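You operate a simulated robot arm through the tools that you are given. There is no shell and no other tool.

Carry out the task below with a simulated robot arm. There is one attempt and no reset: what you move stays moved.

TASK
Put things in order on the top of the grey bench. At the end: the grey folded cloth is on the silver steel tray; the felt block stands where the black round pad stood; the black round pad stands where the silver paint tin (marked "CLEANER") stood; the yellow stand from the top of the grey bench stands where the grey folded cloth stood; the silver paint tin from the top of the grey bench is on the brown small taped carton (marked "Murelto"); whatever was shut is shut again. Leave all else as you found it, and nothing knocked over. Set down upright: paint tin.

The check looks at the end state, three seconds after you hand in, the way a careful person would. Anything else that was tipped, shoved, dropped, spilled or broken makes it a failure. Flat cloth is picked up by pressing the open fingertips on it (5 to 10 N) and closing them slowly along it; thin cloth reads only 2 to 8 mm in the jaws.

THE ROBOT
A 7-joint arm with a two-finger parallel gripper, fixed in place. Base frame: the origin is at the foot of the arm, x ahead of it, y to its left, z up; the work surface is at about z = 0. Lengths are in cm, angles in degrees, forces in N, time in s.
With the tool pointing down near the work surface it reaches from about 24 to 62 cm from the base axis. Its first joint turns from -66.0 to 66.0 degrees. Payload 2.6 kg.
The tool frame sits at the grasp point between the pads (the TCP): z along the fingers, y along the line on which they close. The tips reach 3 cm beyond it. The gripper opens to 9.4 cm. The fingers are 2.8 cm wide and 1 cm thick; the gripper's body (5 by 9.6 cm) begins 5.5 cm behind the TCP.
Orientation is that of the tool frame in the base frame, as a unit quaternion [x, y, z, w]. With the fingers straight down and closing along the base's y, the tool's x points along the base's -x, its y along +y and its z along -z.

THE INTERFACE
- The arm moves only by the tool send_rows. Its argument "targets" is a list that holds one entry, the list of rows, each a list of 7 numbers: the finger opening in m, from 0 to 0.094, then the shift along the tool's x, y, z in units of 25 mm (1.0 is 25 mm), then the turn, a rotation vector about the tool's x, y, z in units of 4 degrees (1.0 is 4 degrees). In form: [[[gripper, x, y, z, wx, wy, wz], ...]]. A call has 1 to 20 rows; each row shifts and turns the commanded pose from where the row before left it, along the tool's axes as they then stand. A call with a number of a shift or a turn outside -1 to 1 is refused whole. Rows are played at 5 a second. More than 5 cm and 8.6 degrees between two rows, or a gripper value outside its range, and nothing of the call is played. A pose out of reach is approached as far as the arm can. The call stops where the force on the tool passes 40 N (or 10 N more than at its start, if that is more) or the arm is blocked; 0.2 s more then pass. Each finger travels about 7.2 cm/s and halts on what it meets, pressing with about 38 N; the grip force reading is that of the motor and also rises with nothing between the fingers. The clock runs only during rows and for 0.2 s after the last one: add rows that do not move to give the fingers time. The reply holds the time, the measured pose of the TCP, the force on the tool along the base axes, the opening and the grip force, in the units named above and with some noise, with the torque about the TCP (base axes, N m) and any sound that the robot's microphone picked up.
- Cameras (640 x 400 px; columns grow to the right, rows downward): "scene" is fixed at [3.71, 43.01, 56.45]; the picture's right is [-0.79, -0.62, 0.00], its down [-0.35, 0.45, -0.82] and it looks along [0.51, -0.64, -0.57] (base axes); focal length 222 px, centre (320, 200). "wrist" rides on the gripper at [7.6, 1.4, -10.2] in the tool frame; the picture's right is [-0.18, 0.98, 0.00], its down [-0.75, -0.14, -0.64] and it looks along [-0.63, -0.12, 0.77] (tool axes); focal length 243 px, centre (320, 200). There is no depth. A picture from a camera that has moved, and an enlarged one, comes with that camera's place and axes in the base frame and with its lens.
- camera(camera): a new picture of that camera. It takes no simulated time.
- close_up(camera, box): a new picture of the part [left, top, right, bottom] of that camera's present view, enlarged. It takes no simulated time.
- sign_off(): hands the job in; it is judged then, once.

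Places have to be worked out from the pictures, the camera data and where the tool is seen. Open the gripper and draw the arm clear of the work before you hand the job in, unless the task says otherwise.

The tools are called by a JSON object that holds its "fn" and its "kwargs". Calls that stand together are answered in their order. send_rows: Moves the arm, as the interface text tells. Its arguments: {"type":"object","properties":{"targets":{"type":"array","items":{"type":"array","items":{"type":"array","items":{"type":"number"}}}}},"required":["targets"]} The other tools are called the same way: camera (camera) takes a picture; close_up (camera, box) takes an enlarged picture of a part of a camera's view; sign_off () hands the job in.

At the start:

```text
t: 0.0
ee_pos: [36.18, 0.29, 40.68]
orientation: [0.0, 1.0, 0.0, 0.0]
wrist_force: [0.3, -0.2, -0.5]
wrist_torque: [0.0, -0.03, -0.01]
grip_width: 9.38
gripper_force: 0.1
```

scene: 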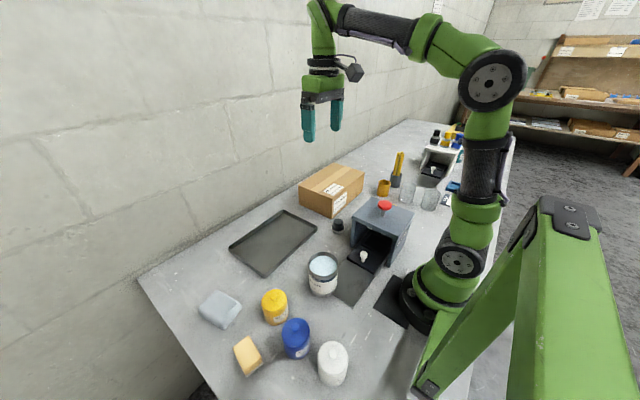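
wrist: 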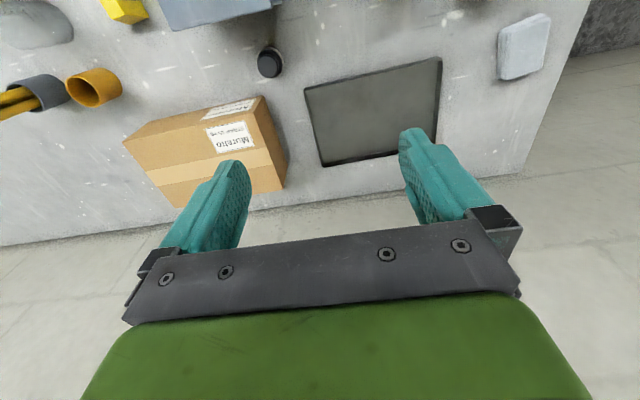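

I start by looking at the scene in detail before moving anything.

{"fn": "close_up", "kwargs": {"camera": "scene", "box": [140, 240, 400, 400]}}

{"fn": "close_up", "kwargs": {"camera": "scene", "box": [290, 110, 530, 260]}}

{"fn": "close_up", "kwargs": {"camera": "scene", "box": [280, 190, 440, 310]}}

{"fn": "camera", "kwargs": {"camera": "wrist"}}

```text
2.46 times, centred on (270, 320) of scene
camera zoom: at [3.71, 43.01, 56.45], right [-0.79, -0.62, 0.0], down [-0.35, 0.45, -0.82], along [0.51, -0.64, -0.57], focal length 547 px, centre (443, -95)
```

zoom: 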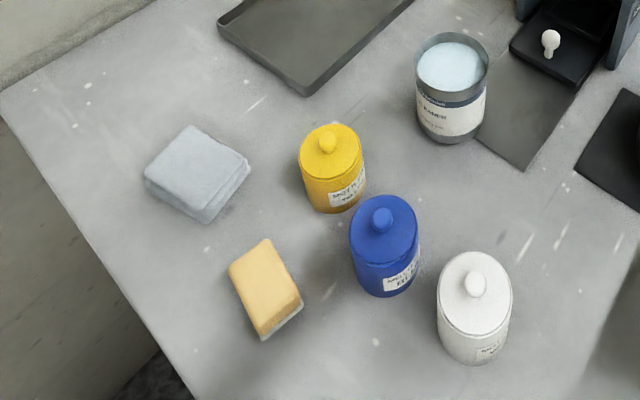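

```text
2.67 times, centred on (410, 185) of scene
camera zoom: at [3.71, 43.01, 56.45], right [-0.79, -0.62, 0.0], down [-0.35, 0.45, -0.82], along [0.51, -0.64, -0.57], focal length 592 px, centre (80, 240)
```

zoom: 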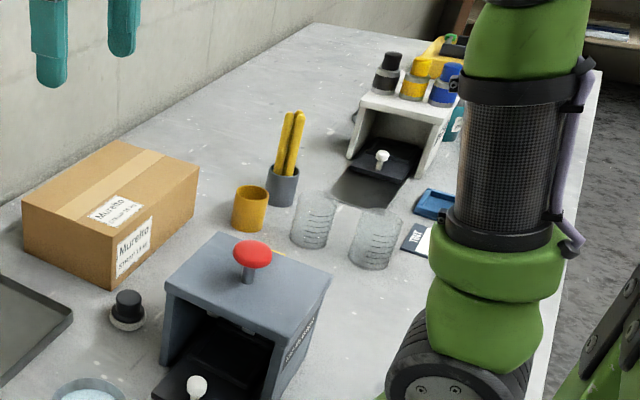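

```text
3.33 times, centred on (360, 250) of scene
camera zoom: at [3.71, 43.01, 56.45], right [-0.79, -0.62, 0.0], down [-0.35, 0.45, -0.82], along [0.51, -0.64, -0.57], focal length 740 px, centre (187, 33)
```

zoom: 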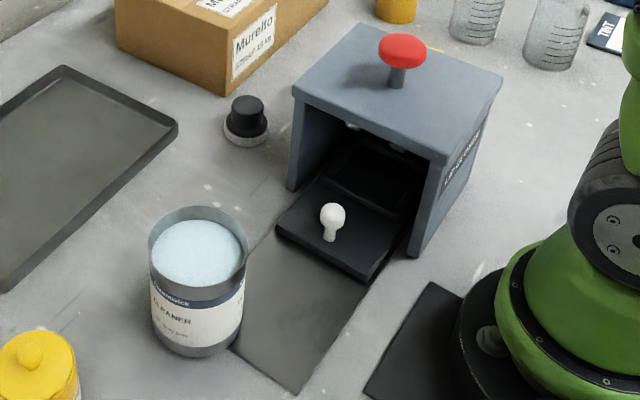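

```text
taken
camera wrist: at [28.5, 1.55, 50.86], right [0.18, 0.98, 0.0], down [0.75, -0.14, 0.64], along [0.63, -0.12, -0.77], focal length 243 px, centre (320, 200)
```

wrist: 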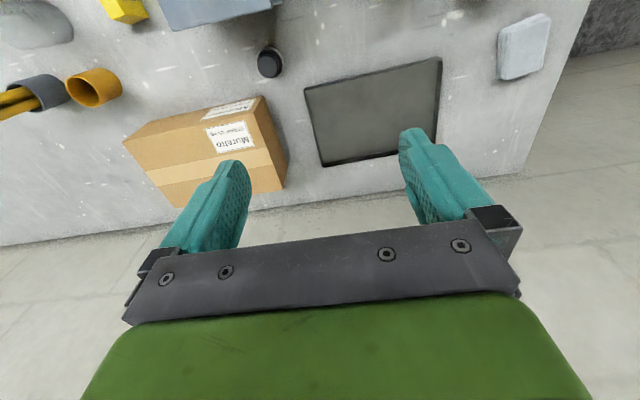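

The pad seems to be the black knob at about (37,-9.5), the tin at (26,14), the cloth at (42,35). A yellow item is hidden behind the grey box, so I turn the wrist to survey toward -y.

{"fn": "send_rows", "kwargs": {"targets": [[[0.094, 0, 0, -0.5, 0, 0, 1], [0.094, 0, 0, -0.5, 0, 0, 1], [0.094, 0, 0, 0, 0, 0, 1], [0.094, 0, 0, 0, 0, 0, 1], [0.094, 0, 0, 0, 0, 0, 1], [0.094, 0, 0, 0, 0, 0, 1], [0.094, 0, 0, 0, 0, 0, 1], [0.094, 0, 0, 0, 0, 0, 1], [0.094, 0, 0, 0, 0, 0, 1], [0.094, 0, 0, 0, 0, 0, 1], [0.094, 0, 0, 0, 0, 0, 1], [0.094, 0, 0, 0, 0, 0, 1], [0.094, 0, 0, 0, 0, 0, 1], [0.094, 0, 0, 0, 0, 0, 1], [0.094, 0, 0, 0, 0, 0, 1], [0.094, 0, 0, 0, 0, 0, 1], [0.094, 0, 0, 0, 0, 0, 1], [0.094, 0, 0, 0, 0, 0, 1], [0.094, 0, 0, 0, 0, 0, 1], [0.094, 0, 0, 0, 0, 0, 1]]]}}

{"fn": "camera", "kwargs": {"camera": "wrist"}}

```text
t: 4.2
ee_pos: [36.05, 0.23, 43.29]
orientation: [0.644, 0.765, 0.0, 0.0]
wrist_force: [-0.4, 0.0, -0.1]
wrist_torque: [-0.02, 0.01, 0.0]
grip_width: 9.39
gripper_force: 0.1
```

```text
taken
camera wrist: at [36.22, 7.86, 53.37], right [1.0, -0.01, 0.0], down [-0.01, -0.77, 0.64], along [-0.01, -0.64, -0.77], focal length 243 px, centre (320, 200)
```

wrist: 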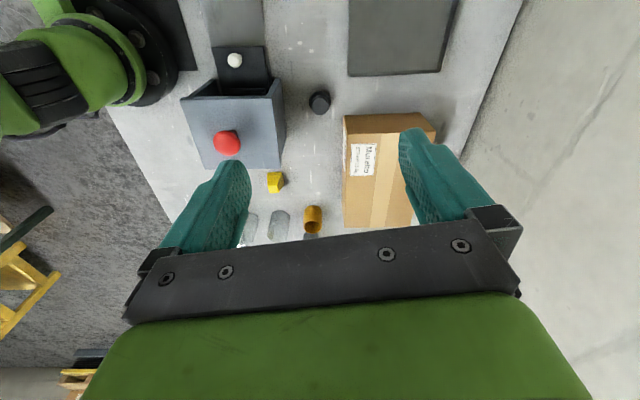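

The wrist view now shows a small yellow object beside the grey box. I zoom on it and its surroundings.

{"fn": "close_up", "kwargs": {"camera": "wrist", "box": [170, 40, 350, 250]}}

{"fn": "close_up", "kwargs": {"camera": "wrist", "box": [240, 150, 310, 200]}}

{"fn": "close_up", "kwargs": {"camera": "scene", "box": [400, 110, 480, 220]}}

```text
1.90 times, centred on (260, 145) of wrist
camera zoom: at [36.22, 7.86, 53.37], right [1.0, -0.01, 0.0], down [-0.01, -0.77, 0.64], along [-0.01, -0.64, -0.77], focal length 462 px, centre (434, 305)
```

zoom: 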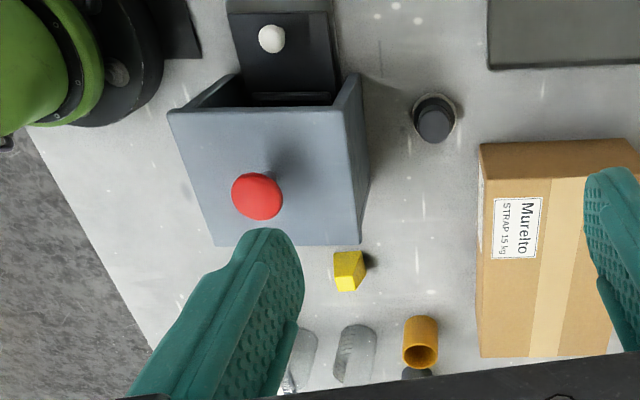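

```text
8.00 times, centred on (275, 175) of wrist
camera zoom: at [36.22, 7.86, 53.37], right [1.0, -0.01, 0.0], down [-0.01, -0.77, 0.64], along [-0.01, -0.64, -0.77], focal length 1941 px, centre (680, 400)
```

zoom: 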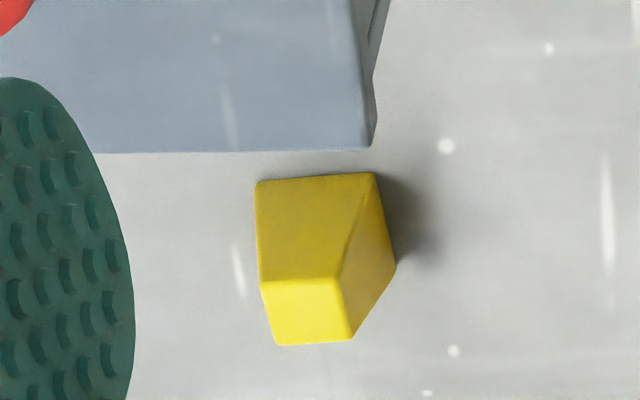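

```text
3.64 times, centred on (440, 165) of scene
camera zoom: at [3.71, 43.01, 56.45], right [-0.79, -0.62, 0.0], down [-0.35, 0.45, -0.82], along [0.51, -0.64, -0.57], focal length 808 px, centre (-116, 327)
```

zoom: 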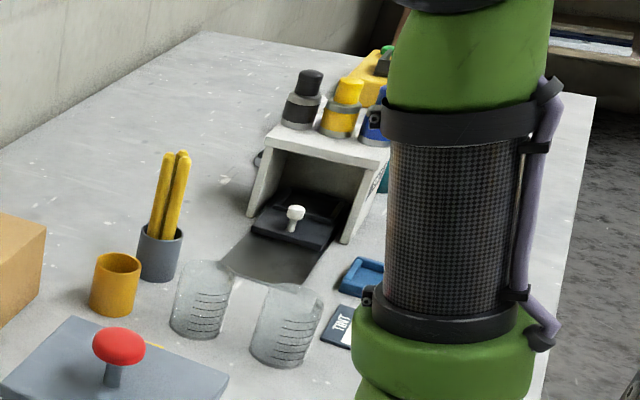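

The yellow piece looks like a small wedge or tapered stand next to the grey box. I move closer to inspect it (camera looks toward -y), lowering to about z=35.

{"fn": "send_rows", "kwargs": {"targets": [[[0.094, -1, 0, 0.7, 0, 0, 0.5], [0.094, -1, 0, 0.7, 0, 0, 0.5], [0.094, -1, 0, 0.7, 0, 0, 0.5], [0.094, -1, 0, 0.7, 0, 0, 0.5], [0.094, 0, -1, 0, 0, 0, 0.5], [0.094, 0, 0, 0, 0, 0, 0]]]}}

{"fn": "camera", "kwargs": {"camera": "wrist"}}

{"fn": "camera", "kwargs": {"camera": "scene"}}

```text
t: 5.6
ee_pos: [35.04, -9.7, 36.09]
orientation: [0.707, 0.707, 0.0, 0.0]
wrist_force: [0.4, 0.1, -0.5]
wrist_torque: [0.03, 0.0, 0.02]
grip_width: 9.41
gripper_force: 0.0
```

```text
taken
camera wrist: at [36.36, -2.24, 46.26], right [0.98, -0.18, 0.0], down [-0.14, -0.75, 0.64], along [-0.12, -0.63, -0.77], focal length 243 px, centre (320, 200)
```

wrist: 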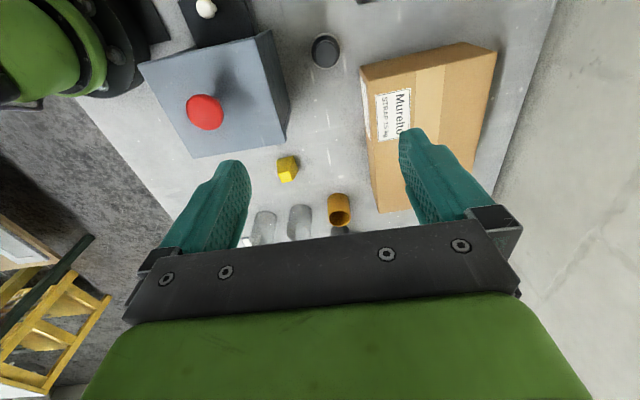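

```text
taken
```

scene: 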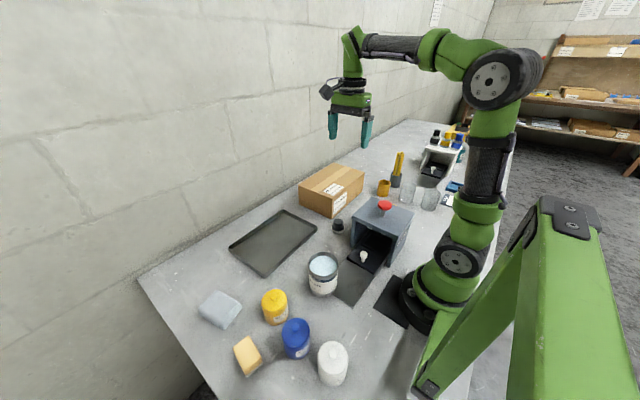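

The small yellow piece resembles a painter's pyramid stand. I zoom on it and the rest from here.

{"fn": "close_up", "kwargs": {"camera": "wrist", "box": [250, 140, 320, 200]}}

{"fn": "close_up", "kwargs": {"camera": "wrist", "box": [130, 0, 370, 240]}}

{"fn": "close_up", "kwargs": {"camera": "wrist", "box": [340, 20, 520, 220]}}

```text
6.67 times, centred on (285, 170) of wrist
camera zoom: at [36.36, -2.24, 46.26], right [0.98, -0.18, 0.0], down [-0.14, -0.75, 0.64], along [-0.12, -0.63, -0.77], focal length 1618 px, centre (553, 400)
```

zoom: 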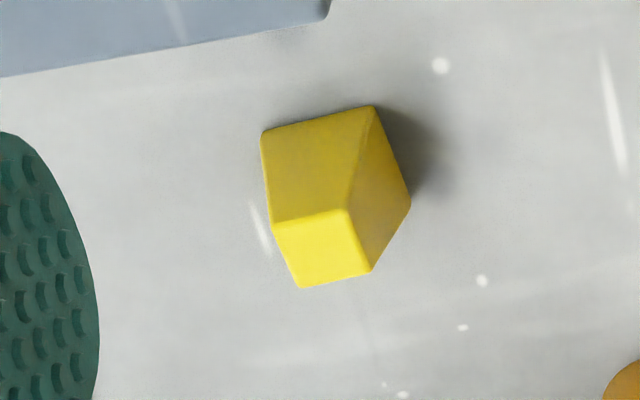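

```text
1.67 times, centred on (250, 120) of wrist
camera zoom: at [36.36, -2.24, 46.26], right [0.98, -0.18, 0.0], down [-0.14, -0.75, 0.64], along [-0.12, -0.63, -0.77], focal length 404 px, centre (437, 333)
```

zoom: 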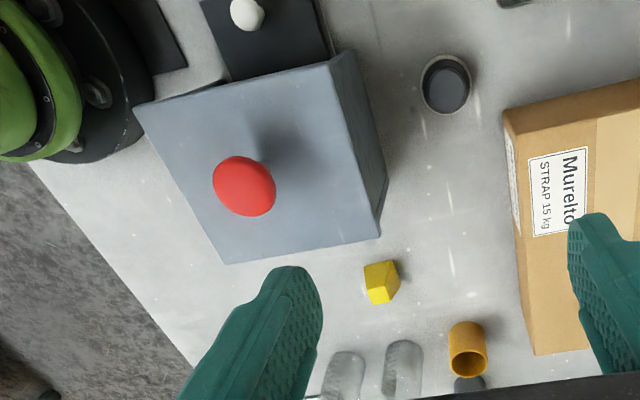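

```text
2.00 times, centred on (430, 120) of wrist
camera zoom: at [36.36, -2.24, 46.26], right [0.98, -0.18, 0.0], down [-0.14, -0.75, 0.64], along [-0.12, -0.63, -0.77], focal length 485 px, centre (100, 360)
```

zoom: 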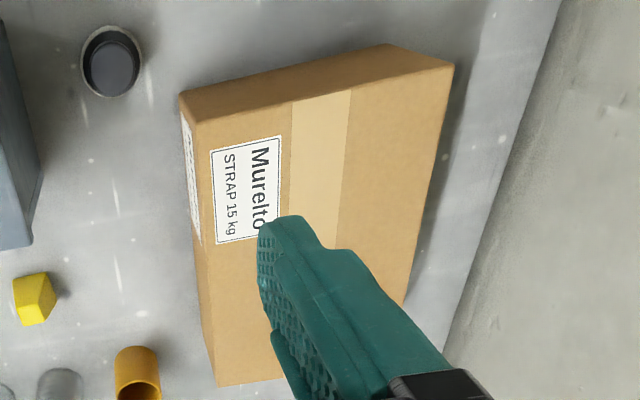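

The yellow stand is a truncated pyramid (~3.8 cm base, ~4.5 cm high) centred about (24,-29), yawed ~6°. Now I move to the +y side and turn the wrist back to inspect cloth, felt block and tin.

{"fn": "send_rows", "kwargs": {"targets": [[[0.094, 1, 0, -0.2, 0, 0, 0], [0.094, 1, 0, -0.2, 0, 0, 0], [0.094, 1, 0, -0.2, 0, 0, 0], [0.094, 1, 0, -0.2, 0, 0, 0], [0.094, 1, 0, -0.2, 0, 0, 0], [0.094, 1, 0, -0.2, 0, 0, 0], [0.094, 1, 0, -0.2, 0, 0, 0], [0.094, 1, 0, -0.2, 0, 0, 0], [0.094, 1, 0, 0, 0, 0, 0], [0.094, 1, 0, 0, 0, 0, 0], [0.094, 1, 0, 0, 0, 0, 0], [0.094, 1, 0, 0, 0, 0, 0], [0.094, 0, 0, 0, 0, 0, -1], [0.094, 0, 0, 0, 0, 0, -1], [0.094, 0, 0, 0, 0, 0, -1], [0.094, 0, 0, 0, 0, 0, -1], [0.094, 0, 0, 0, 0, 0, -1], [0.094, 0, 0, 0, 0, 0, -1], [0.094, 0, 0, 0, 0, 0, -1], [0.094, 0, 0, 0, 0, 0, -1]]]}}

{"fn": "send_rows", "kwargs": {"targets": [[[0.094, 0, 0, 0, 0, 0, -1], [0.094, 0, 0, 0, 0, 0, -1], [0.094, 0, 0, 0, 0, 0, -1], [0.094, 0, 0, 0, 0, 0, -1], [0.094, 0, 0, 0, 0, 0, -1], [0.094, 0, 0, 0, 0, 0, -1], [0.094, 0, 0, 0, 0, 0, -1], [0.094, 0, 0, 0, 0, 0, -1], [0.094, 0, 0, 0, 0, 0, -1], [0.094, 0, 0, 0, 0, 0, -1], [0.094, 0, 0, 0, 0, 0, -1], [0.094, 0, 0, 0, 0, 0, -1], [0.094, 0, 0, 0, 0, 0, -1], [0.094, 0, 0, 0, 0, 0, -1], [0.094, 0, 0, 0, 0, 0, -0.5], [0.094, 0, 0.5, 0, 0, 0, 0], [0.094, 0, 0, 0, 0, 0, 0]]]}}

{"fn": "camera", "kwargs": {"camera": "wrist"}}

```text
t: 9.8
ee_pos: [34.71, 20.17, 40.29]
orientation: [0.484, 0.875, 0.0, 0.001]
wrist_force: [-0.7, 0.3, -0.1]
wrist_torque: [-0.01, 0.01, 0.04]
grip_width: 9.39
gripper_force: 0.0
```

```text
t: 13.4
ee_pos: [34.73, 21.65, 40.19]
orientation: [-0.001, 1.0, 0.0, 0.001]
wrist_force: [-0.2, -0.7, 0.1]
wrist_torque: [0.02, -0.01, -0.03]
grip_width: 9.4
gripper_force: 0.0
```

```text
taken
camera wrist: at [27.19, 22.85, 50.33], right [0.18, 0.98, 0.0], down [0.75, -0.14, 0.64], along [0.63, -0.12, -0.77], focal length 243 px, centre (320, 200)
```

wrist: 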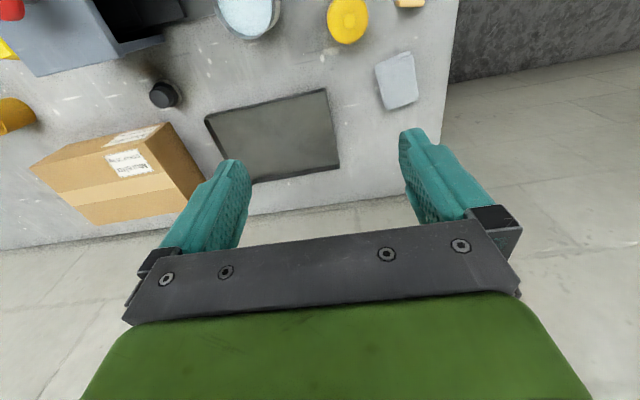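

Cloth is about (41.5,34.7). I move back and left and lower for a more vertical view of cloth, jars and felt block.

{"fn": "send_rows", "kwargs": {"targets": [[[0.094, 1, 1, 0.5, 0, 0, 0], [0.094, 1, 1, 0.5, 0, 0, 0], [0.094, 1, 1, 0.5, 0, 0, 0], [0.094, 0.6, 1, 0.5, 0, 0, 0], [0.094, 0, 0.5, 0.5, 0, 0, 0], [0.094, 0, 0, 0, 0, 0, 0]]]}}

{"fn": "camera", "kwargs": {"camera": "wrist"}}

{"fn": "close_up", "kwargs": {"camera": "wrist", "box": [200, 0, 440, 160]}}

```text
t: 14.8
ee_pos: [25.82, 32.79, 34.07]
orientation: [0.001, 1.0, -0.001, 0.001]
wrist_force: [0.2, 1.2, 0.2]
wrist_torque: [-0.02, -0.01, 0.01]
grip_width: 9.4
gripper_force: 0.1
```

```text
taken
camera wrist: at [18.16, 34.16, 44.19], right [0.18, 0.98, 0.0], down [0.75, -0.14, 0.64], along [0.63, -0.12, -0.77], focal length 243 px, centre (320, 200)
```

wrist: 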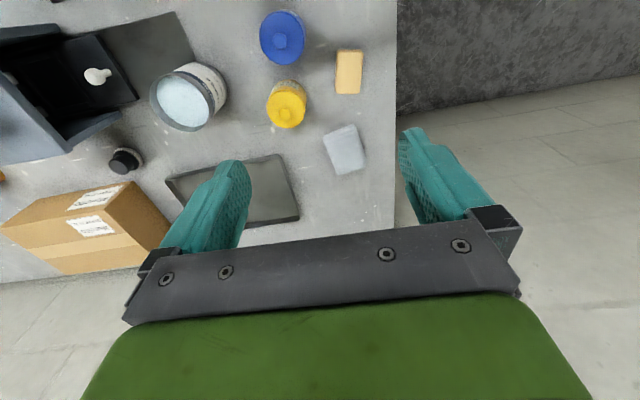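

```text
2.50 times, centred on (320, 80) of wrist
camera zoom: at [18.16, 34.16, 44.19], right [0.18, 0.98, 0.0], down [0.75, -0.14, 0.64], along [0.63, -0.12, -0.77], focal length 606 px, centre (320, 500)
```

zoom: 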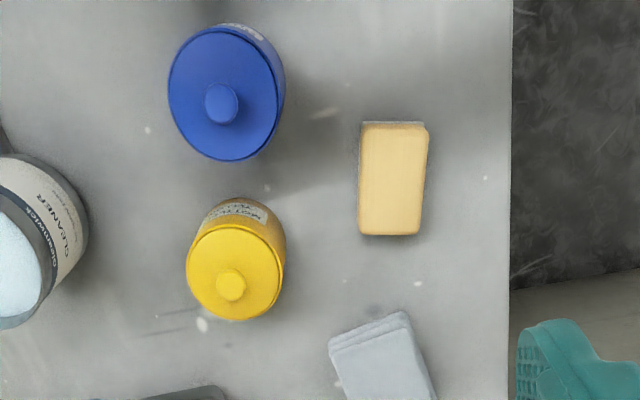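

Felt block about (27.9,36.9), 5.6×3.8 cm, long axis near base x. Now a closer view of the cloth.

{"fn": "send_rows", "kwargs": {"targets": [[[0.094, -0.8, 0, 1, 0, 0, 0], [0.094, -0.8, 0, 1, 0, 0, 0], [0.094, -0.6, 0, 1, 0, 0, 0], [0.094, 0, 0, 1, 0, 0, 0], [0.094, 0, 0, 0.5, 0, 0, 0], [0.094, 0, 0, 0, 0, 0, 0]]]}}

{"fn": "camera", "kwargs": {"camera": "wrist"}}

{"fn": "close_up", "kwargs": {"camera": "wrist", "box": [250, 40, 450, 200]}}

{"fn": "close_up", "kwargs": {"camera": "scene", "box": [180, 270, 280, 345]}}

```text
t: 16.2
ee_pos: [31.32, 32.79, 22.86]
orientation: [0.0, 1.0, 0.0, 0.0]
wrist_force: [-0.7, 1.0, 0.7]
wrist_torque: [0.01, -0.01, -0.03]
grip_width: 9.43
gripper_force: 0.0
```

```text
taken
camera wrist: at [23.67, 34.01, 32.93], right [0.18, 0.98, 0.0], down [0.75, -0.14, 0.64], along [0.63, -0.12, -0.77], focal length 243 px, centre (320, 200)
```

wrist: 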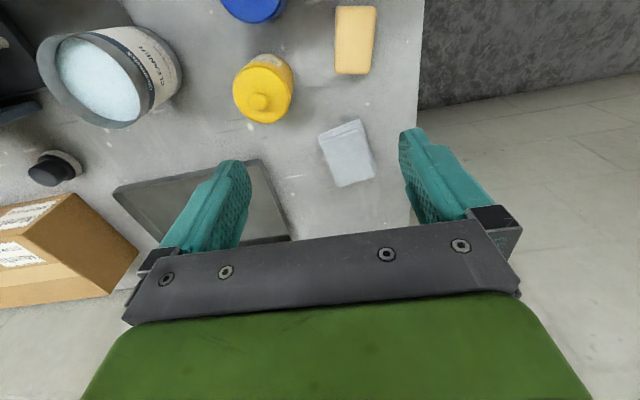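

```text
2.50 times, centred on (350, 120) of wrist
camera zoom: at [23.67, 34.01, 32.93], right [0.18, 0.98, 0.0], down [0.75, -0.14, 0.64], along [0.63, -0.12, -0.77], focal length 606 px, centre (245, 400)
```

zoom: 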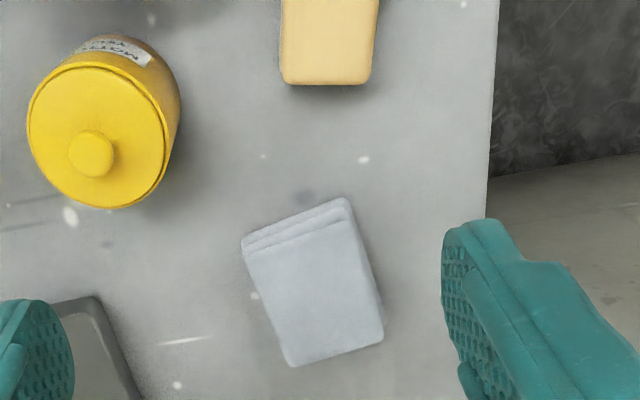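

```text
5.33 times, centred on (230, 308) of scene
camera zoom: at [3.71, 43.01, 56.45], right [-0.79, -0.62, 0.0], down [-0.35, 0.45, -0.82], along [0.51, -0.64, -0.57], focal length 1185 px, centre (800, -373)
```

zoom: 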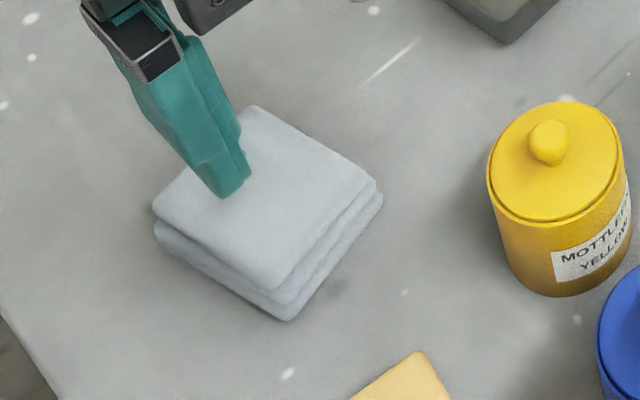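

The cloth is a folded stack about 8.3×6 cm, 2.2 cm thick, centred (42.1,34.7), yaw about +10°. I go above it with matching yaw and descend to z≈9 to check alignment.

{"fn": "send_rows", "kwargs": {"targets": [[[0.094, -1, 0.2, 0, 0, 0, -0.8], [0.094, -1, 0.2, 0, 0, 0, -0.8], [0.094, -1, 0.2, 0, 0, 0, -0.9], [0.094, -1, 0.4, 0.5, 0, 0, 0], [0.094, -0.3, 0.4, 1, 0, 0, 0], [0.094, 0, 0, 1, 0, 0, 0], [0.094, 0, 0, 1, 0, 0, 0], [0.094, 0, 0, 1, 0, 0, 0], [0.094, 0, 0, 0.6, 0, 0, 0], [0.094, 0, 0, 0, 0, 0, 0]]]}}

{"fn": "camera", "kwargs": {"camera": "wrist"}}

{"fn": "close_up", "kwargs": {"camera": "scene", "box": [160, 240, 300, 345]}}

```text
t: 18.4
ee_pos: [41.63, 37.2, 10.0]
orientation: [-0.087, 0.996, 0.0, 0.001]
wrist_force: [0.8, 0.4, -0.2]
wrist_torque: [0.04, -0.02, 0.01]
grip_width: 9.43
gripper_force: 0.0
```

```text
taken
camera wrist: at [33.82, 37.19, 20.12], right [0.01, 1.0, 0.0], down [0.77, -0.01, 0.64], along [0.64, -0.01, -0.77], focal length 243 px, centre (320, 200)
```

wrist: 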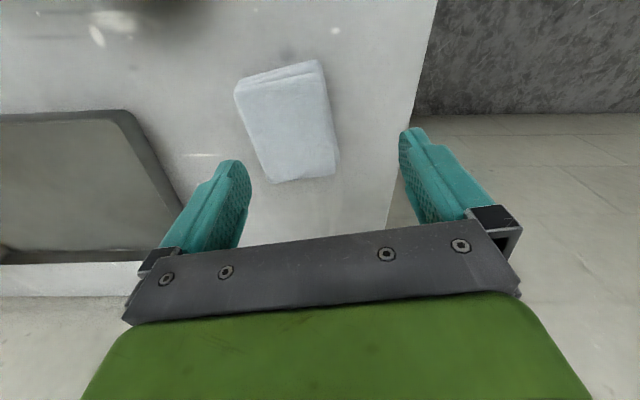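

```text
3.81 times, centred on (230, 292) of scene
camera zoom: at [3.71, 43.01, 56.45], right [-0.79, -0.62, 0.0], down [-0.35, 0.45, -0.82], along [0.51, -0.64, -0.57], focal length 846 px, centre (663, -152)
```

zoom: 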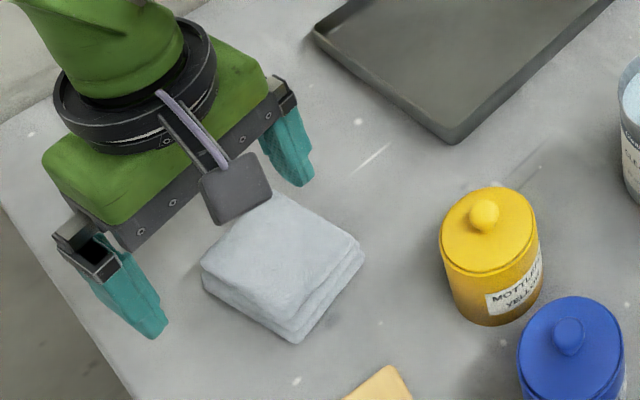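

Refined cloth centre (42.1,34.65), yaw ~13°. I correct 2.6 cm sideways and descend so the fingers straddle it with tips just above the bench.

{"fn": "send_rows", "kwargs": {"targets": [[[0.094, 0, -0.52, 0, 0, 0, -0.4], [0.094, 0, -0.52, 0, 0, 0, -0.35], [0.094, 0, 0, 0, 0, 0, 0], [0.094, 0, 0, 0.8, 0, 0, 0], [0.094, 0, 0, 0.8, 0, 0, 0], [0.094, 0, 0, 0.5, 0, 0, 0], [0.094, 0, 0, 0.3, 0, 0, 0], [0.094, 0, 0, 0.2, 0, 0, 0], [0.094, 0, 0, 0, 0, 0, 0]]]}}

{"fn": "camera", "kwargs": {"camera": "wrist"}}

{"fn": "close_up", "kwargs": {"camera": "scene", "box": [160, 240, 300, 345]}}

```text
t: 20.4
ee_pos: [42.06, 34.63, 3.46]
orientation: [-0.114, 0.993, -0.001, 0.001]
wrist_force: [0.6, 1.0, -0.4]
wrist_torque: [0.03, -0.02, 0.0]
grip_width: 9.4
gripper_force: 0.0
```

```text
taken
camera wrist: at [34.33, 34.25, 13.6], right [-0.04, 1.0, 0.0], down [0.77, 0.03, 0.64], along [0.64, 0.03, -0.77], focal length 243 px, centre (320, 200)
```

wrist: 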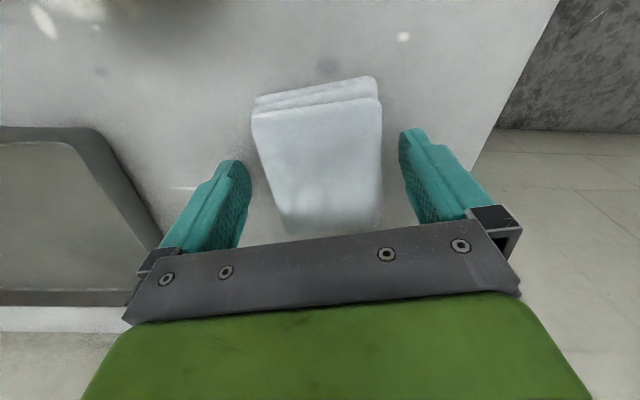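

```text
3.81 times, centred on (230, 292) of scene
camera zoom: at [3.71, 43.01, 56.45], right [-0.79, -0.62, 0.0], down [-0.35, 0.45, -0.82], along [0.51, -0.64, -0.57], focal length 846 px, centre (663, -152)
```

zoom: 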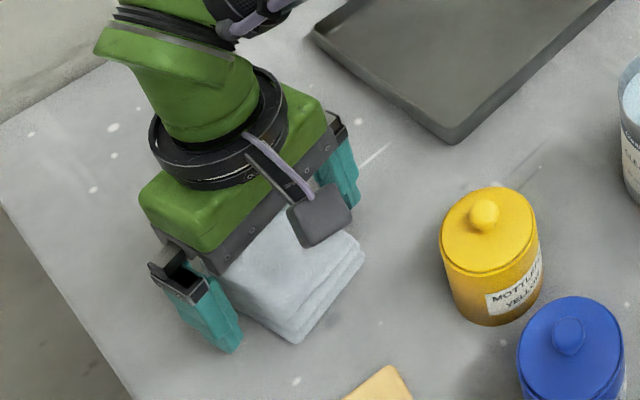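

The fingers straddle the cloth. I close slowly.

{"fn": "send_rows", "kwargs": {"targets": [[[0.08, 0, 0, 0, 0, 0, 0], [0.07, 0, 0, 0, 0, 0, 0], [0.06, 0, 0, 0, 0, 0, 0], [0.055, 0, 0, 0, 0, 0, 0], [0.05, 0, 0, 0, 0, 0, 0], [0.045, 0, 0, 0, 0, 0, 0], [0.04, 0, 0, 0, 0, 0, 0], [0.04, 0, 0, 0, 0, 0, 0]]]}}

{"fn": "camera", "kwargs": {"camera": "wrist"}}

```text
t: 22.2
ee_pos: [42.09, 34.74, 3.64]
orientation: [-0.113, 0.994, -0.001, 0.0]
wrist_force: [0.0, -1.1, 0.3]
wrist_torque: [-0.02, 0.03, -0.06]
grip_width: 6.75
gripper_force: 38.3
```

```text
taken
camera wrist: at [34.33, 34.25, 13.62], right [-0.04, 1.0, 0.0], down [0.77, 0.03, 0.64], along [0.64, 0.03, -0.77], focal length 243 px, centre (320, 200)
```

wrist: 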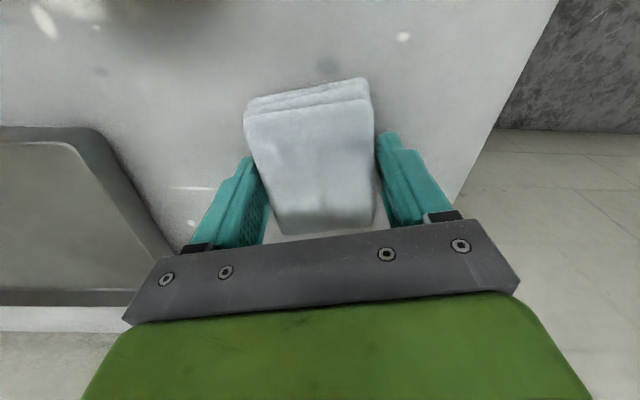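

The cloth is gripped at 6.75 cm, firm. I lift a few cm and check.

{"fn": "send_rows", "kwargs": {"targets": [[[0.04, 0, 0, -0.4, 0, 0, 0], [0.04, 0, 0, -0.6, 0, 0, 0], [0.04, 0, 0, -0.8, 0, 0, 0], [0.04, 0, 0, -0.8, 0, 0, 0], [0.04, 0, 0, -0.8, 0, 0, 0], [0.04, 0, 0, 0, 0, 0, 0]]]}}

{"fn": "camera", "kwargs": {"camera": "wrist"}}

{"fn": "camera", "kwargs": {"camera": "scene"}}

```text
t: 23.6
ee_pos: [42.08, 34.66, 12.02]
orientation: [-0.114, 0.994, 0.0, 0.0]
wrist_force: [0.4, 0.6, 1.0]
wrist_torque: [0.01, 0.01, -0.01]
grip_width: 6.73
gripper_force: 37.9
```

```text
taken
camera wrist: at [34.26, 34.24, 22.17], right [-0.04, 1.0, 0.0], down [0.77, 0.03, 0.64], along [0.64, 0.03, -0.77], focal length 243 px, centre (320, 200)
```

wrist: 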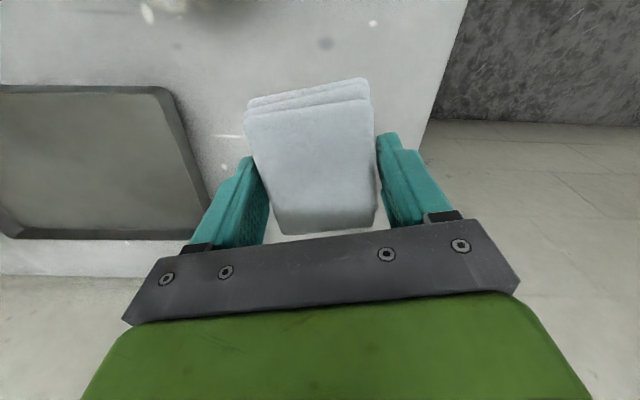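

```text
taken
```

scene: 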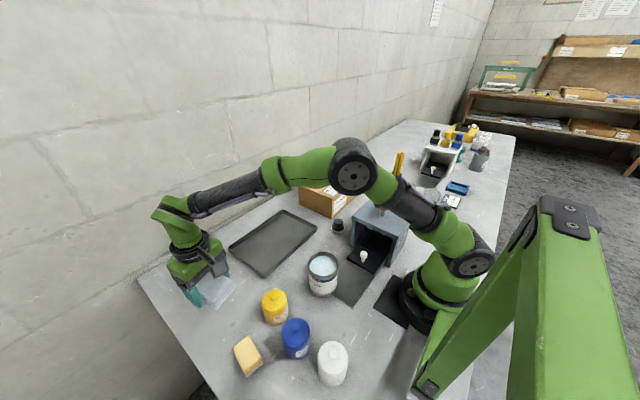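

The cloth lifted cleanly. I carry it at z≈12 to the tray centre (50.5,10).

{"fn": "send_rows", "kwargs": {"targets": [[[0.04, -0.095, -0.945, 0, 0, 0, 0], [0.04, -0.095, -0.945, 0, 0, 0, 0], [0.04, -0.095, -0.945, 0, 0, 0, 0], [0.04, -0.095, -0.945, 0, 0, 0, 0], [0.04, -0.095, -0.945, 0, 0, 0, 0], [0.04, -0.095, -0.945, 0, 0, 0, 0], [0.04, -0.095, -0.945, 0, 0, 0, 0], [0.04, -0.095, -0.945, 0, 0, 0, 0], [0.04, -0.095, -0.945, 0, 0, 0, 0], [0.04, -0.095, -0.945, 0, 0, 0, 0], [0.04, -0.095, -0.945, 0, 0, 0, 0], [0.04, 0, 0, 0, 0, 0, 0.8], [0.04, 0, 0, 0, 0, 0, 0.8], [0.04, 0, 0, 0, 0, 0, 0.8], [0.04, 0, 0, 0, 0, 0, 0.8], [0.04, 0, 0, 0, 0, 0, 0]]]}}

{"fn": "camera", "kwargs": {"camera": "wrist"}}

{"fn": "camera", "kwargs": {"camera": "scene"}}

```text
t: 27.0
ee_pos: [50.48, 10.02, 11.96]
orientation: [-0.001, 1.0, 0.0, 0.0]
wrist_force: [-0.4, -0.5, -0.1]
wrist_torque: [-0.02, -0.01, 0.02]
grip_width: 6.72
gripper_force: 38.3
```

```text
taken
camera wrist: at [42.84, 11.23, 22.12], right [0.18, 0.98, 0.0], down [0.75, -0.14, 0.64], along [0.63, -0.12, -0.77], focal length 243 px, centre (320, 200)
```

wrist: 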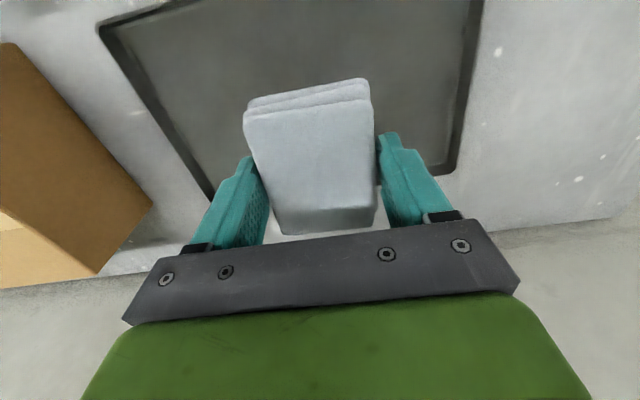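

```text
taken
```

scene: 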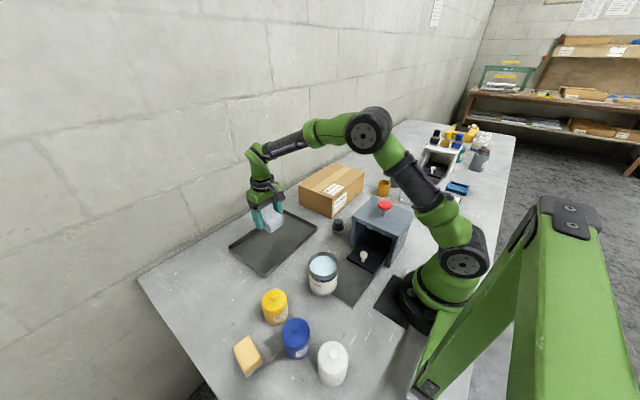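

Positioned well over the tray. I lower until cloth nearly touches tray floor, watching force.

{"fn": "send_rows", "kwargs": {"targets": [[[0.04, 0, 0, 0.8, 0, 0, 0], [0.04, 0, 0, 0.8, 0, 0, 0], [0.04, 0, 0, 0.7, 0, 0, 0], [0.04, 0, 0, 0.4, 0, 0, 0], [0.04, 0, 0, 0.2, 0, 0, 0], [0.04, 0, 0, 0.15, 0, 0, 0], [0.04, 0, 0, 0, 0, 0, 0]]]}}

{"fn": "close_up", "kwargs": {"camera": "scene", "box": [210, 190, 340, 290]}}

```text
t: 28.6
ee_pos: [50.34, 9.84, 4.38]
orientation: [-0.002, 1.0, 0.0, 0.0]
wrist_force: [-0.5, -0.3, -0.4]
wrist_torque: [0.01, 0.0, 0.0]
grip_width: 6.74
gripper_force: 37.6
```

```text
4.00 times, centred on (275, 240) of scene
camera zoom: at [3.71, 43.01, 56.45], right [-0.79, -0.62, 0.0], down [-0.35, 0.45, -0.82], along [0.51, -0.64, -0.57], focal length 889 px, centre (500, 40)
```

zoom: 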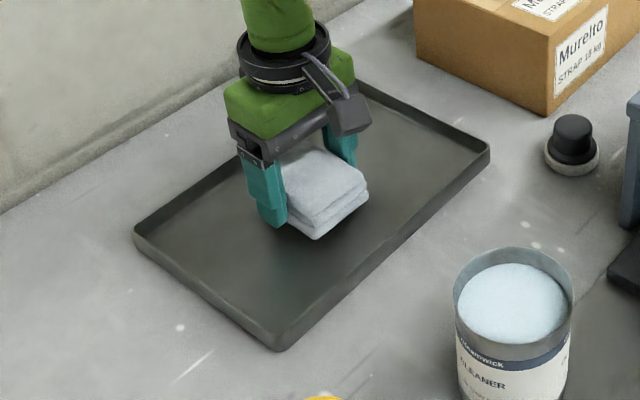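

Close but no contact yet. I lower a bit more in small steps.

{"fn": "send_rows", "kwargs": {"targets": [[[0.04, 0, 0, 0.12, 0, 0, 0], [0.04, 0, 0, 0.08, 0, 0, 0], [0.04, 0, 0, 0, 0, 0, 0]]]}}

```text
t: 29.4
ee_pos: [50.41, 9.78, 4.05]
orientation: [-0.003, 1.0, -0.001, -0.001]
wrist_force: [-0.9, -1.0, 5.3]
wrist_torque: [-0.04, 0.05, -0.02]
grip_width: 6.73
gripper_force: 38.3
```

Contact (5 N up). I release by opening and then rise.

{"fn": "send_rows", "kwargs": {"targets": [[[0.07, 0, 0, 0, 0, 0, 0], [0.08, 0, 0, 0, 0, 0, 0], [0.094, 0, 0, 0, 0, 0, 0], [0.094, 0, 0, 0, 0, 0, 0], [0.094, 0, 0, -0.3, 0, 0, 0], [0.094, 0, 0, -1, 0, 0, 0], [0.094, 0, 0, -1, 0, 0, 0], [0.094, 0, 0, -1, 0, 0, 0], [0.094, 0, 0, -1, 0, 0, 0], [0.094, 0, 0, -1, 0, 0, 0], [0.094, 0, 0, -1, 0, 0, 0]]]}}

{"fn": "camera", "kwargs": {"camera": "wrist"}}

{"fn": "camera", "kwargs": {"camera": "scene"}}

```text
t: 31.8
ee_pos: [50.62, 9.73, 19.7]
orientation: [-0.002, 1.0, 0.0, 0.0]
wrist_force: [0.2, -0.2, -0.2]
wrist_torque: [0.0, 0.03, -0.01]
grip_width: 9.41
gripper_force: 0.1
```

```text
taken
camera wrist: at [42.99, 11.07, 29.8], right [0.18, 0.98, 0.0], down [0.75, -0.14, 0.64], along [0.63, -0.12, -0.77], focal length 243 px, centre (320, 200)
```

wrist: 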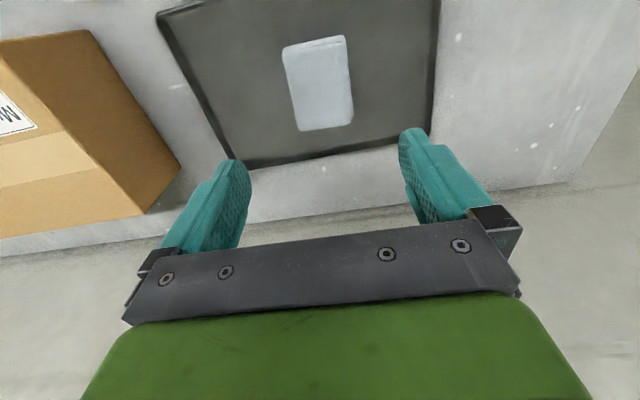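

```text
taken
```

scene: 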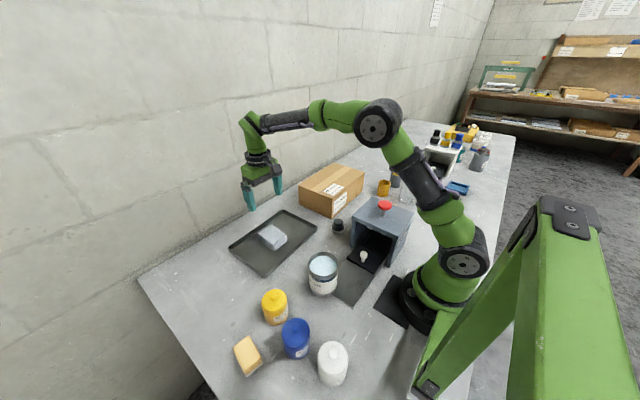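

The cloth lies on the tray. Next, the yellow stand: rise, then traverse high over the grey box to above (24,-29).

{"fn": "send_rows", "kwargs": {"targets": [[[0.094, 0, 0, -1, 0, 0, 0], [0.094, 0, 0, -1, 0, 0, 0], [0.094, 0, 0, -1, 0, 0, 0], [0.094, 0, 0, -1, 0, 0, 0], [0.094, 0.665, -0.97, -1, 0, 0, 0], [0.094, 0.665, -0.97, 0, 0, 0, 0], [0.094, 0.665, -0.97, 0, 0, 0, 0], [0.094, 0.665, -0.97, 0, 0, 0, 0], [0.094, 0.665, -0.97, 0, 0, 0, 0], [0.094, 0.665, -0.97, 0, 0, 0, 0], [0.094, 0.665, -0.97, 0, 0, 0, 0], [0.094, 0.665, -0.97, 0, 0, 0, 0], [0.094, 0.665, -0.97, 0, 0, 0, 0], [0.094, 0.665, -0.97, 0, 0, 0, 0], [0.094, 0.665, -0.97, 0, 0, 0, 0], [0.094, 0.665, -0.97, 0, 0, 0, 0], [0.094, 0.665, -0.97, 0, 0, 0, 0], [0.094, 0.665, -0.97, 0, 0, 0, 0], [0.094, 0.665, -0.97, 0, 0, 0, 0], [0.094, 0.665, -0.97, 0, 0, 0, 0]]]}}

{"fn": "camera", "kwargs": {"camera": "wrist"}}

{"fn": "camera", "kwargs": {"camera": "scene"}}

```text
t: 36.0
ee_pos: [23.97, -28.94, 32.28]
orientation: [-0.003, 1.0, 0.0, 0.0]
wrist_force: [0.2, 0.3, 0.2]
wrist_torque: [0.02, -0.01, 0.02]
grip_width: 9.41
gripper_force: 0.0
```

```text
taken
camera wrist: at [16.3, -27.69, 42.27], right [0.18, 0.98, 0.0], down [0.75, -0.14, 0.64], along [0.63, -0.12, -0.77], focal length 243 px, centre (320, 200)
```

wrist: 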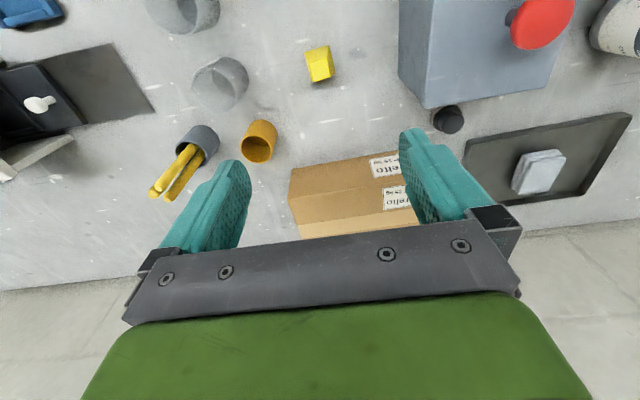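

```text
taken
```

scene: 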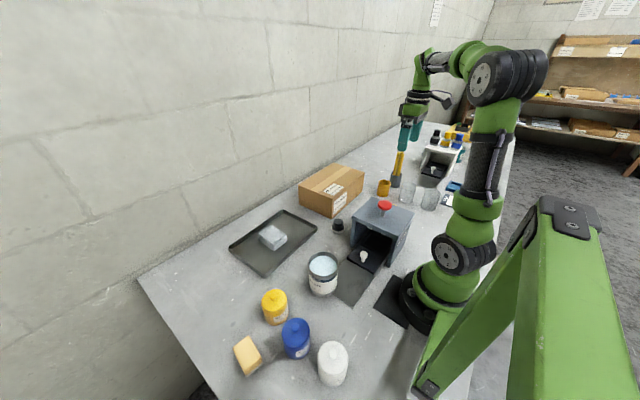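

The stand reads at about (24.1,-29.2). I zoom to check its yaw and height.

{"fn": "close_up", "kwargs": {"camera": "wrist", "box": [270, 25, 370, 105]}}

```text
5.00 times, centred on (320, 65) of wrist
camera zoom: at [16.3, -27.69, 42.27], right [0.18, 0.98, 0.0], down [0.75, -0.14, 0.64], along [0.63, -0.12, -0.77], focal length 1213 px, centre (320, 875)
```

zoom: 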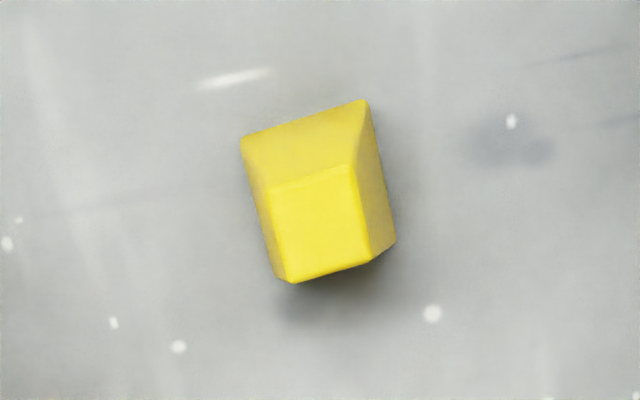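

Stand: 3.9 cm base, centre (24.06,-29.2), yaw ~4°. I align and descend to z≈9, then look.

{"fn": "send_rows", "kwargs": {"targets": [[[0.094, -0.04, -0.1, 1, 0, 0, -1], [0.094, 0, 0, 1, 0, 0, 0], [0.094, 0, 0, 1, 0, 0, 0], [0.094, 0, 0, 1, 0, 0, 0], [0.094, 0, 0, 1, 0, 0, 0], [0.094, 0, 0, 1, 0, 0, 0], [0.094, 0, 0, 1, 0, 0, 0], [0.094, 0, 0, 1, 0, 0, 0], [0.094, 0, 0, 1, 0, 0, 0], [0.094, 0, 0, 0.3, 0, 0, 0], [0.094, 0, 0, 0, 0, 0, 0]]]}}

{"fn": "camera", "kwargs": {"camera": "wrist"}}

```text
t: 38.4
ee_pos: [24.21, -29.08, 8.89]
orientation: [-0.036, 0.999, 0.0, 0.001]
wrist_force: [-0.4, 0.2, 0.0]
wrist_torque: [-0.02, -0.03, 0.01]
grip_width: 9.4
gripper_force: 0.1
```

```text
taken
camera wrist: at [16.51, -28.32, 19.01], right [0.11, 0.99, 0.0], down [0.76, -0.09, 0.64], along [0.64, -0.07, -0.77], focal length 243 px, centre (320, 200)
```

wrist: 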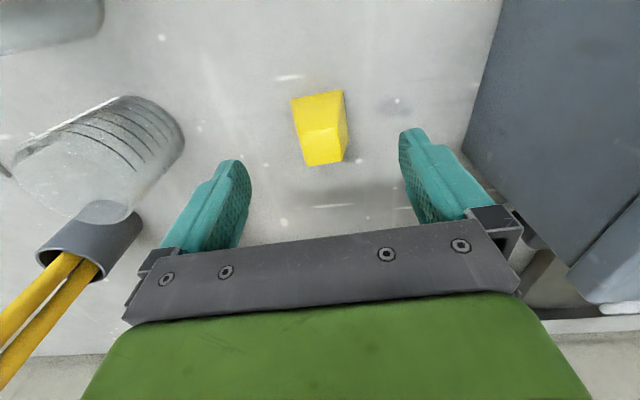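

Aligned. Descend to tips just above the bench, then close.

{"fn": "send_rows", "kwargs": {"targets": [[[0.094, 0.05, -0.05, 0.8, 0, 0, 0], [0.094, 0, 0, 0.8, 0, 0, 0], [0.094, 0, 0, 0.4, 0, 0, 0], [0.094, 0, 0, 0.2, 0, 0, 0], [0.094, 0, 0, 0, 0, 0, 0], [0.08, 0, 0, 0, 0, 0, 0], [0.065, 0, 0, 0, 0, 0, 0], [0.055, 0, 0, 0, 0, 0, 0], [0.045, 0, 0, 0, 0, 0, 0], [0.035, 0, 0, 0, 0, 0, 0], [0.025, 0, 0, 0, 0, 0, 0], [0.015, 0, 0, 0, 0, 0, 0], [0.015, 0, 0, 0, 0, 0, 0]]]}}

{"fn": "camera", "kwargs": {"camera": "wrist"}}

```text
t: 41.2
ee_pos: [24.1, -29.27, 3.35]
orientation: [-0.036, 0.999, 0.0, 0.0]
wrist_force: [-0.3, -0.3, -0.3]
wrist_torque: [0.0, 0.05, 0.0]
grip_width: 3.86
gripper_force: 37.1
```

```text
taken
camera wrist: at [16.41, -28.5, 13.54], right [0.11, 0.99, 0.0], down [0.76, -0.09, 0.64], along [0.64, -0.07, -0.77], focal length 243 px, centre (320, 200)
```

wrist: 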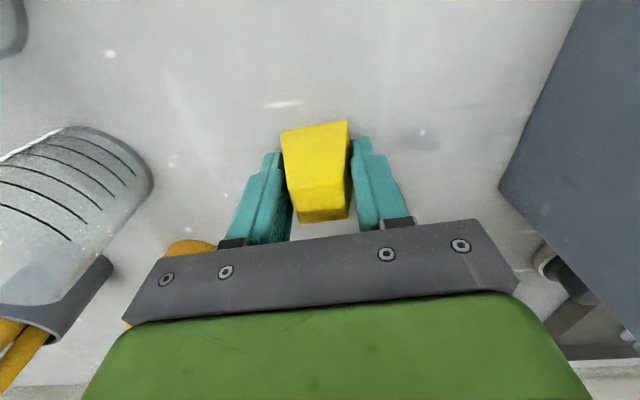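

Gripped at 3.86 cm near its base. I lift gently and check.

{"fn": "send_rows", "kwargs": {"targets": [[[0.015, 0, 0, -0.2, 0, 0, 0], [0.015, 0, 0, -0.3, 0, 0, 0], [0.015, 0, 0, -0.5, 0, 0, 0], [0.015, 0, 0, -0.8, 0, 0, 0], [0.015, 0, 0, -0.8, 0, 0, 0], [0.015, 0, 0, 0, 0, 0, 0]]]}}

{"fn": "camera", "kwargs": {"camera": "wrist"}}

```text
t: 42.6
ee_pos: [24.03, -29.32, 9.82]
orientation: [-0.036, 0.999, 0.001, 0.001]
wrist_force: [0.4, -0.6, -0.5]
wrist_torque: [0.03, -0.01, 0.01]
grip_width: 3.9
gripper_force: 38.2
```

```text
taken
camera wrist: at [16.36, -28.5, 20.02], right [0.11, 0.99, 0.0], down [0.76, -0.09, 0.64], along [0.64, -0.07, -0.77], focal length 243 px, centre (320, 200)
```

wrist: 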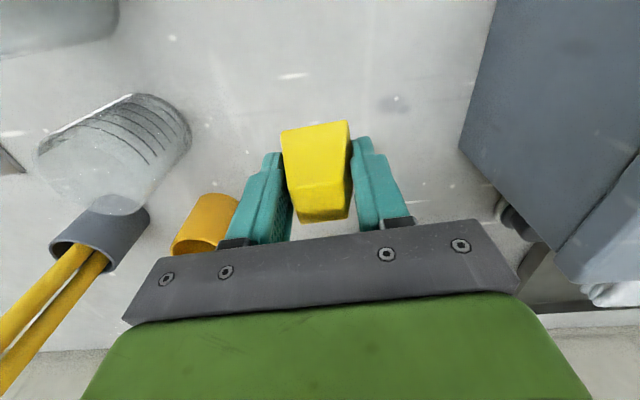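

The stand may have tipped slightly in the grip; I zoom to check.

{"fn": "close_up", "kwargs": {"camera": "wrist", "box": [260, 100, 380, 240]}}

{"fn": "camera", "kwargs": {"camera": "scene"}}

```text
2.86 times, centred on (320, 170) of wrist
camera zoom: at [16.36, -28.5, 20.02], right [0.11, 0.99, 0.0], down [0.76, -0.09, 0.64], along [0.64, -0.07, -0.77], focal length 693 px, centre (320, 286)
```

zoom: 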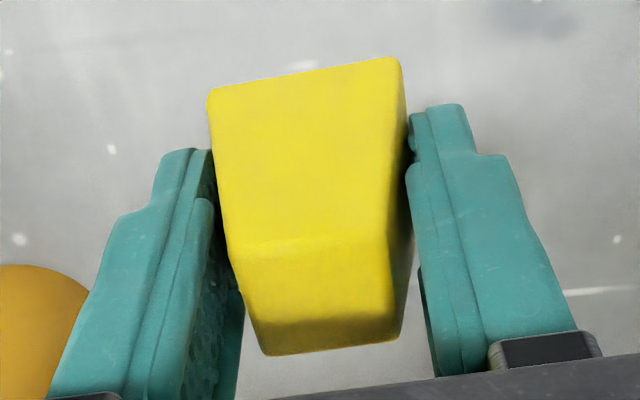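

```text
taken
```

scene: 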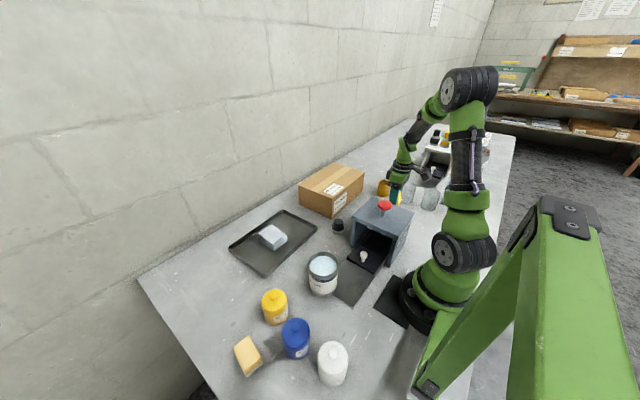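

The measured edges match an upright stand. I rise to z≈32 and start the traverse to the cloth's old place (42.1,34.65).

{"fn": "send_rows", "kwargs": {"targets": [[[0.015, 0, 0, -1, 0, 0, 0], [0.015, 0, 0, -1, 0, 0, 0], [0.015, 0, 0, -1, 0, 0, 0], [0.015, 0, 0, -1, 0, 0, 0], [0.015, 0, 0, -1, 0, 0, 0], [0.015, 0, 0, -1, 0, 0, 0], [0.015, 0, 0, -1, 0, 0, 0], [0.015, 0, 0, -1, 0, 0, 0], [0.015, 0, 0, -1, 0, 0, 0], [0.015, -0.348, 0.9615, 0, 0, 0, 0], [0.015, -0.348, 0.9615, 0, 0, 0, 0], [0.015, -0.348, 0.9615, 0, 0, 0, 0], [0.015, -0.348, 0.9615, 0, 0, 0, 0], [0.015, -0.348, 0.9615, 0, 0, 0, 0], [0.015, -0.348, 0.9615, 0, 0, 0, 0], [0.015, -0.348, 0.9615, 0, 0, 0, 0], [0.015, -0.348, 0.9615, 0, 0, 0, 0], [0.015, -0.348, 0.9615, 0, 0, 0, 0], [0.015, -0.348, 0.9615, 0, 0, 0, 0]]]}}

{"fn": "send_rows", "kwargs": {"targets": [[[0.015, -0.348, 0.9615, 0, 0, 0, 0], [0.015, -0.348, 0.9615, 0, 0, 0, 0], [0.015, -0.348, 0.9615, 0, 0, 0, 0], [0.015, -0.348, 0.9615, 0, 0, 0, 0], [0.015, -0.348, 0.9615, 0, 0, 0, 0], [0.015, -0.348, 0.9615, 0, 0, 0, 0], [0.015, -0.348, 0.9615, 0, 0, 0, 0], [0.015, -0.348, 0.9615, 0, 0, 0, 0], [0.015, -0.348, 0.9615, 0, 0, 0, 0], [0.015, -0.348, 0.9615, 0, 0, 0, 0], [0.015, -0.348, 0.9615, 0, 0, 0, 0], [0.015, -0.348, 0.9615, 0, 0, 0, 0], [0.015, -0.348, 0.9615, 0, 0, 0, 0], [0.015, -0.348, 0.9615, 0, 0, 0, 0], [0.015, -0.348, 0.9615, 0, 0, 0, 0], [0.015, -0.348, 0.9615, 0, 0, 0, 0], [0.015, 0, 0, 0, 0, 0, 0]]]}}

{"fn": "camera", "kwargs": {"camera": "wrist"}}

```text
t: 46.6
ee_pos: [31.1, -4.58, 32.34]
orientation: [-0.037, 0.999, -0.001, 0.0]
wrist_force: [-0.3, -0.1, -0.7]
wrist_torque: [0.01, 0.03, -0.03]
grip_width: 3.88
gripper_force: 38.2
```

```text
t: 50.2
ee_pos: [41.72, 33.58, 32.31]
orientation: [-0.037, 0.999, 0.0, 0.0]
wrist_force: [0.2, 0.8, -0.2]
wrist_torque: [0.0, -0.01, -0.04]
grip_width: 3.85
gripper_force: 38.1
out of reach, approached as far as the arm can: row 16
```

```text
taken
camera wrist: at [34.01, 34.25, 42.45], right [0.11, 0.99, 0.0], down [0.76, -0.09, 0.64], along [0.64, -0.07, -0.77], focal length 243 px, centre (320, 200)
```

wrist: 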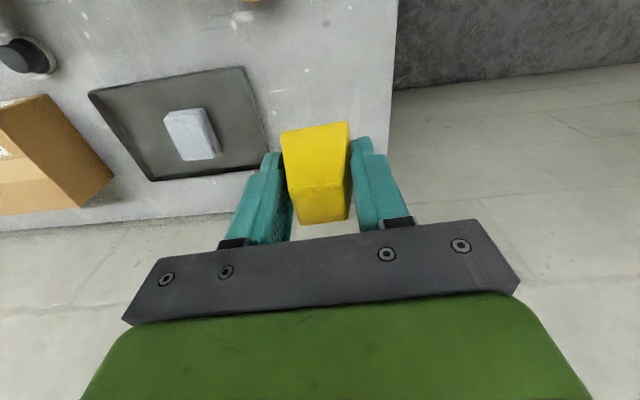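

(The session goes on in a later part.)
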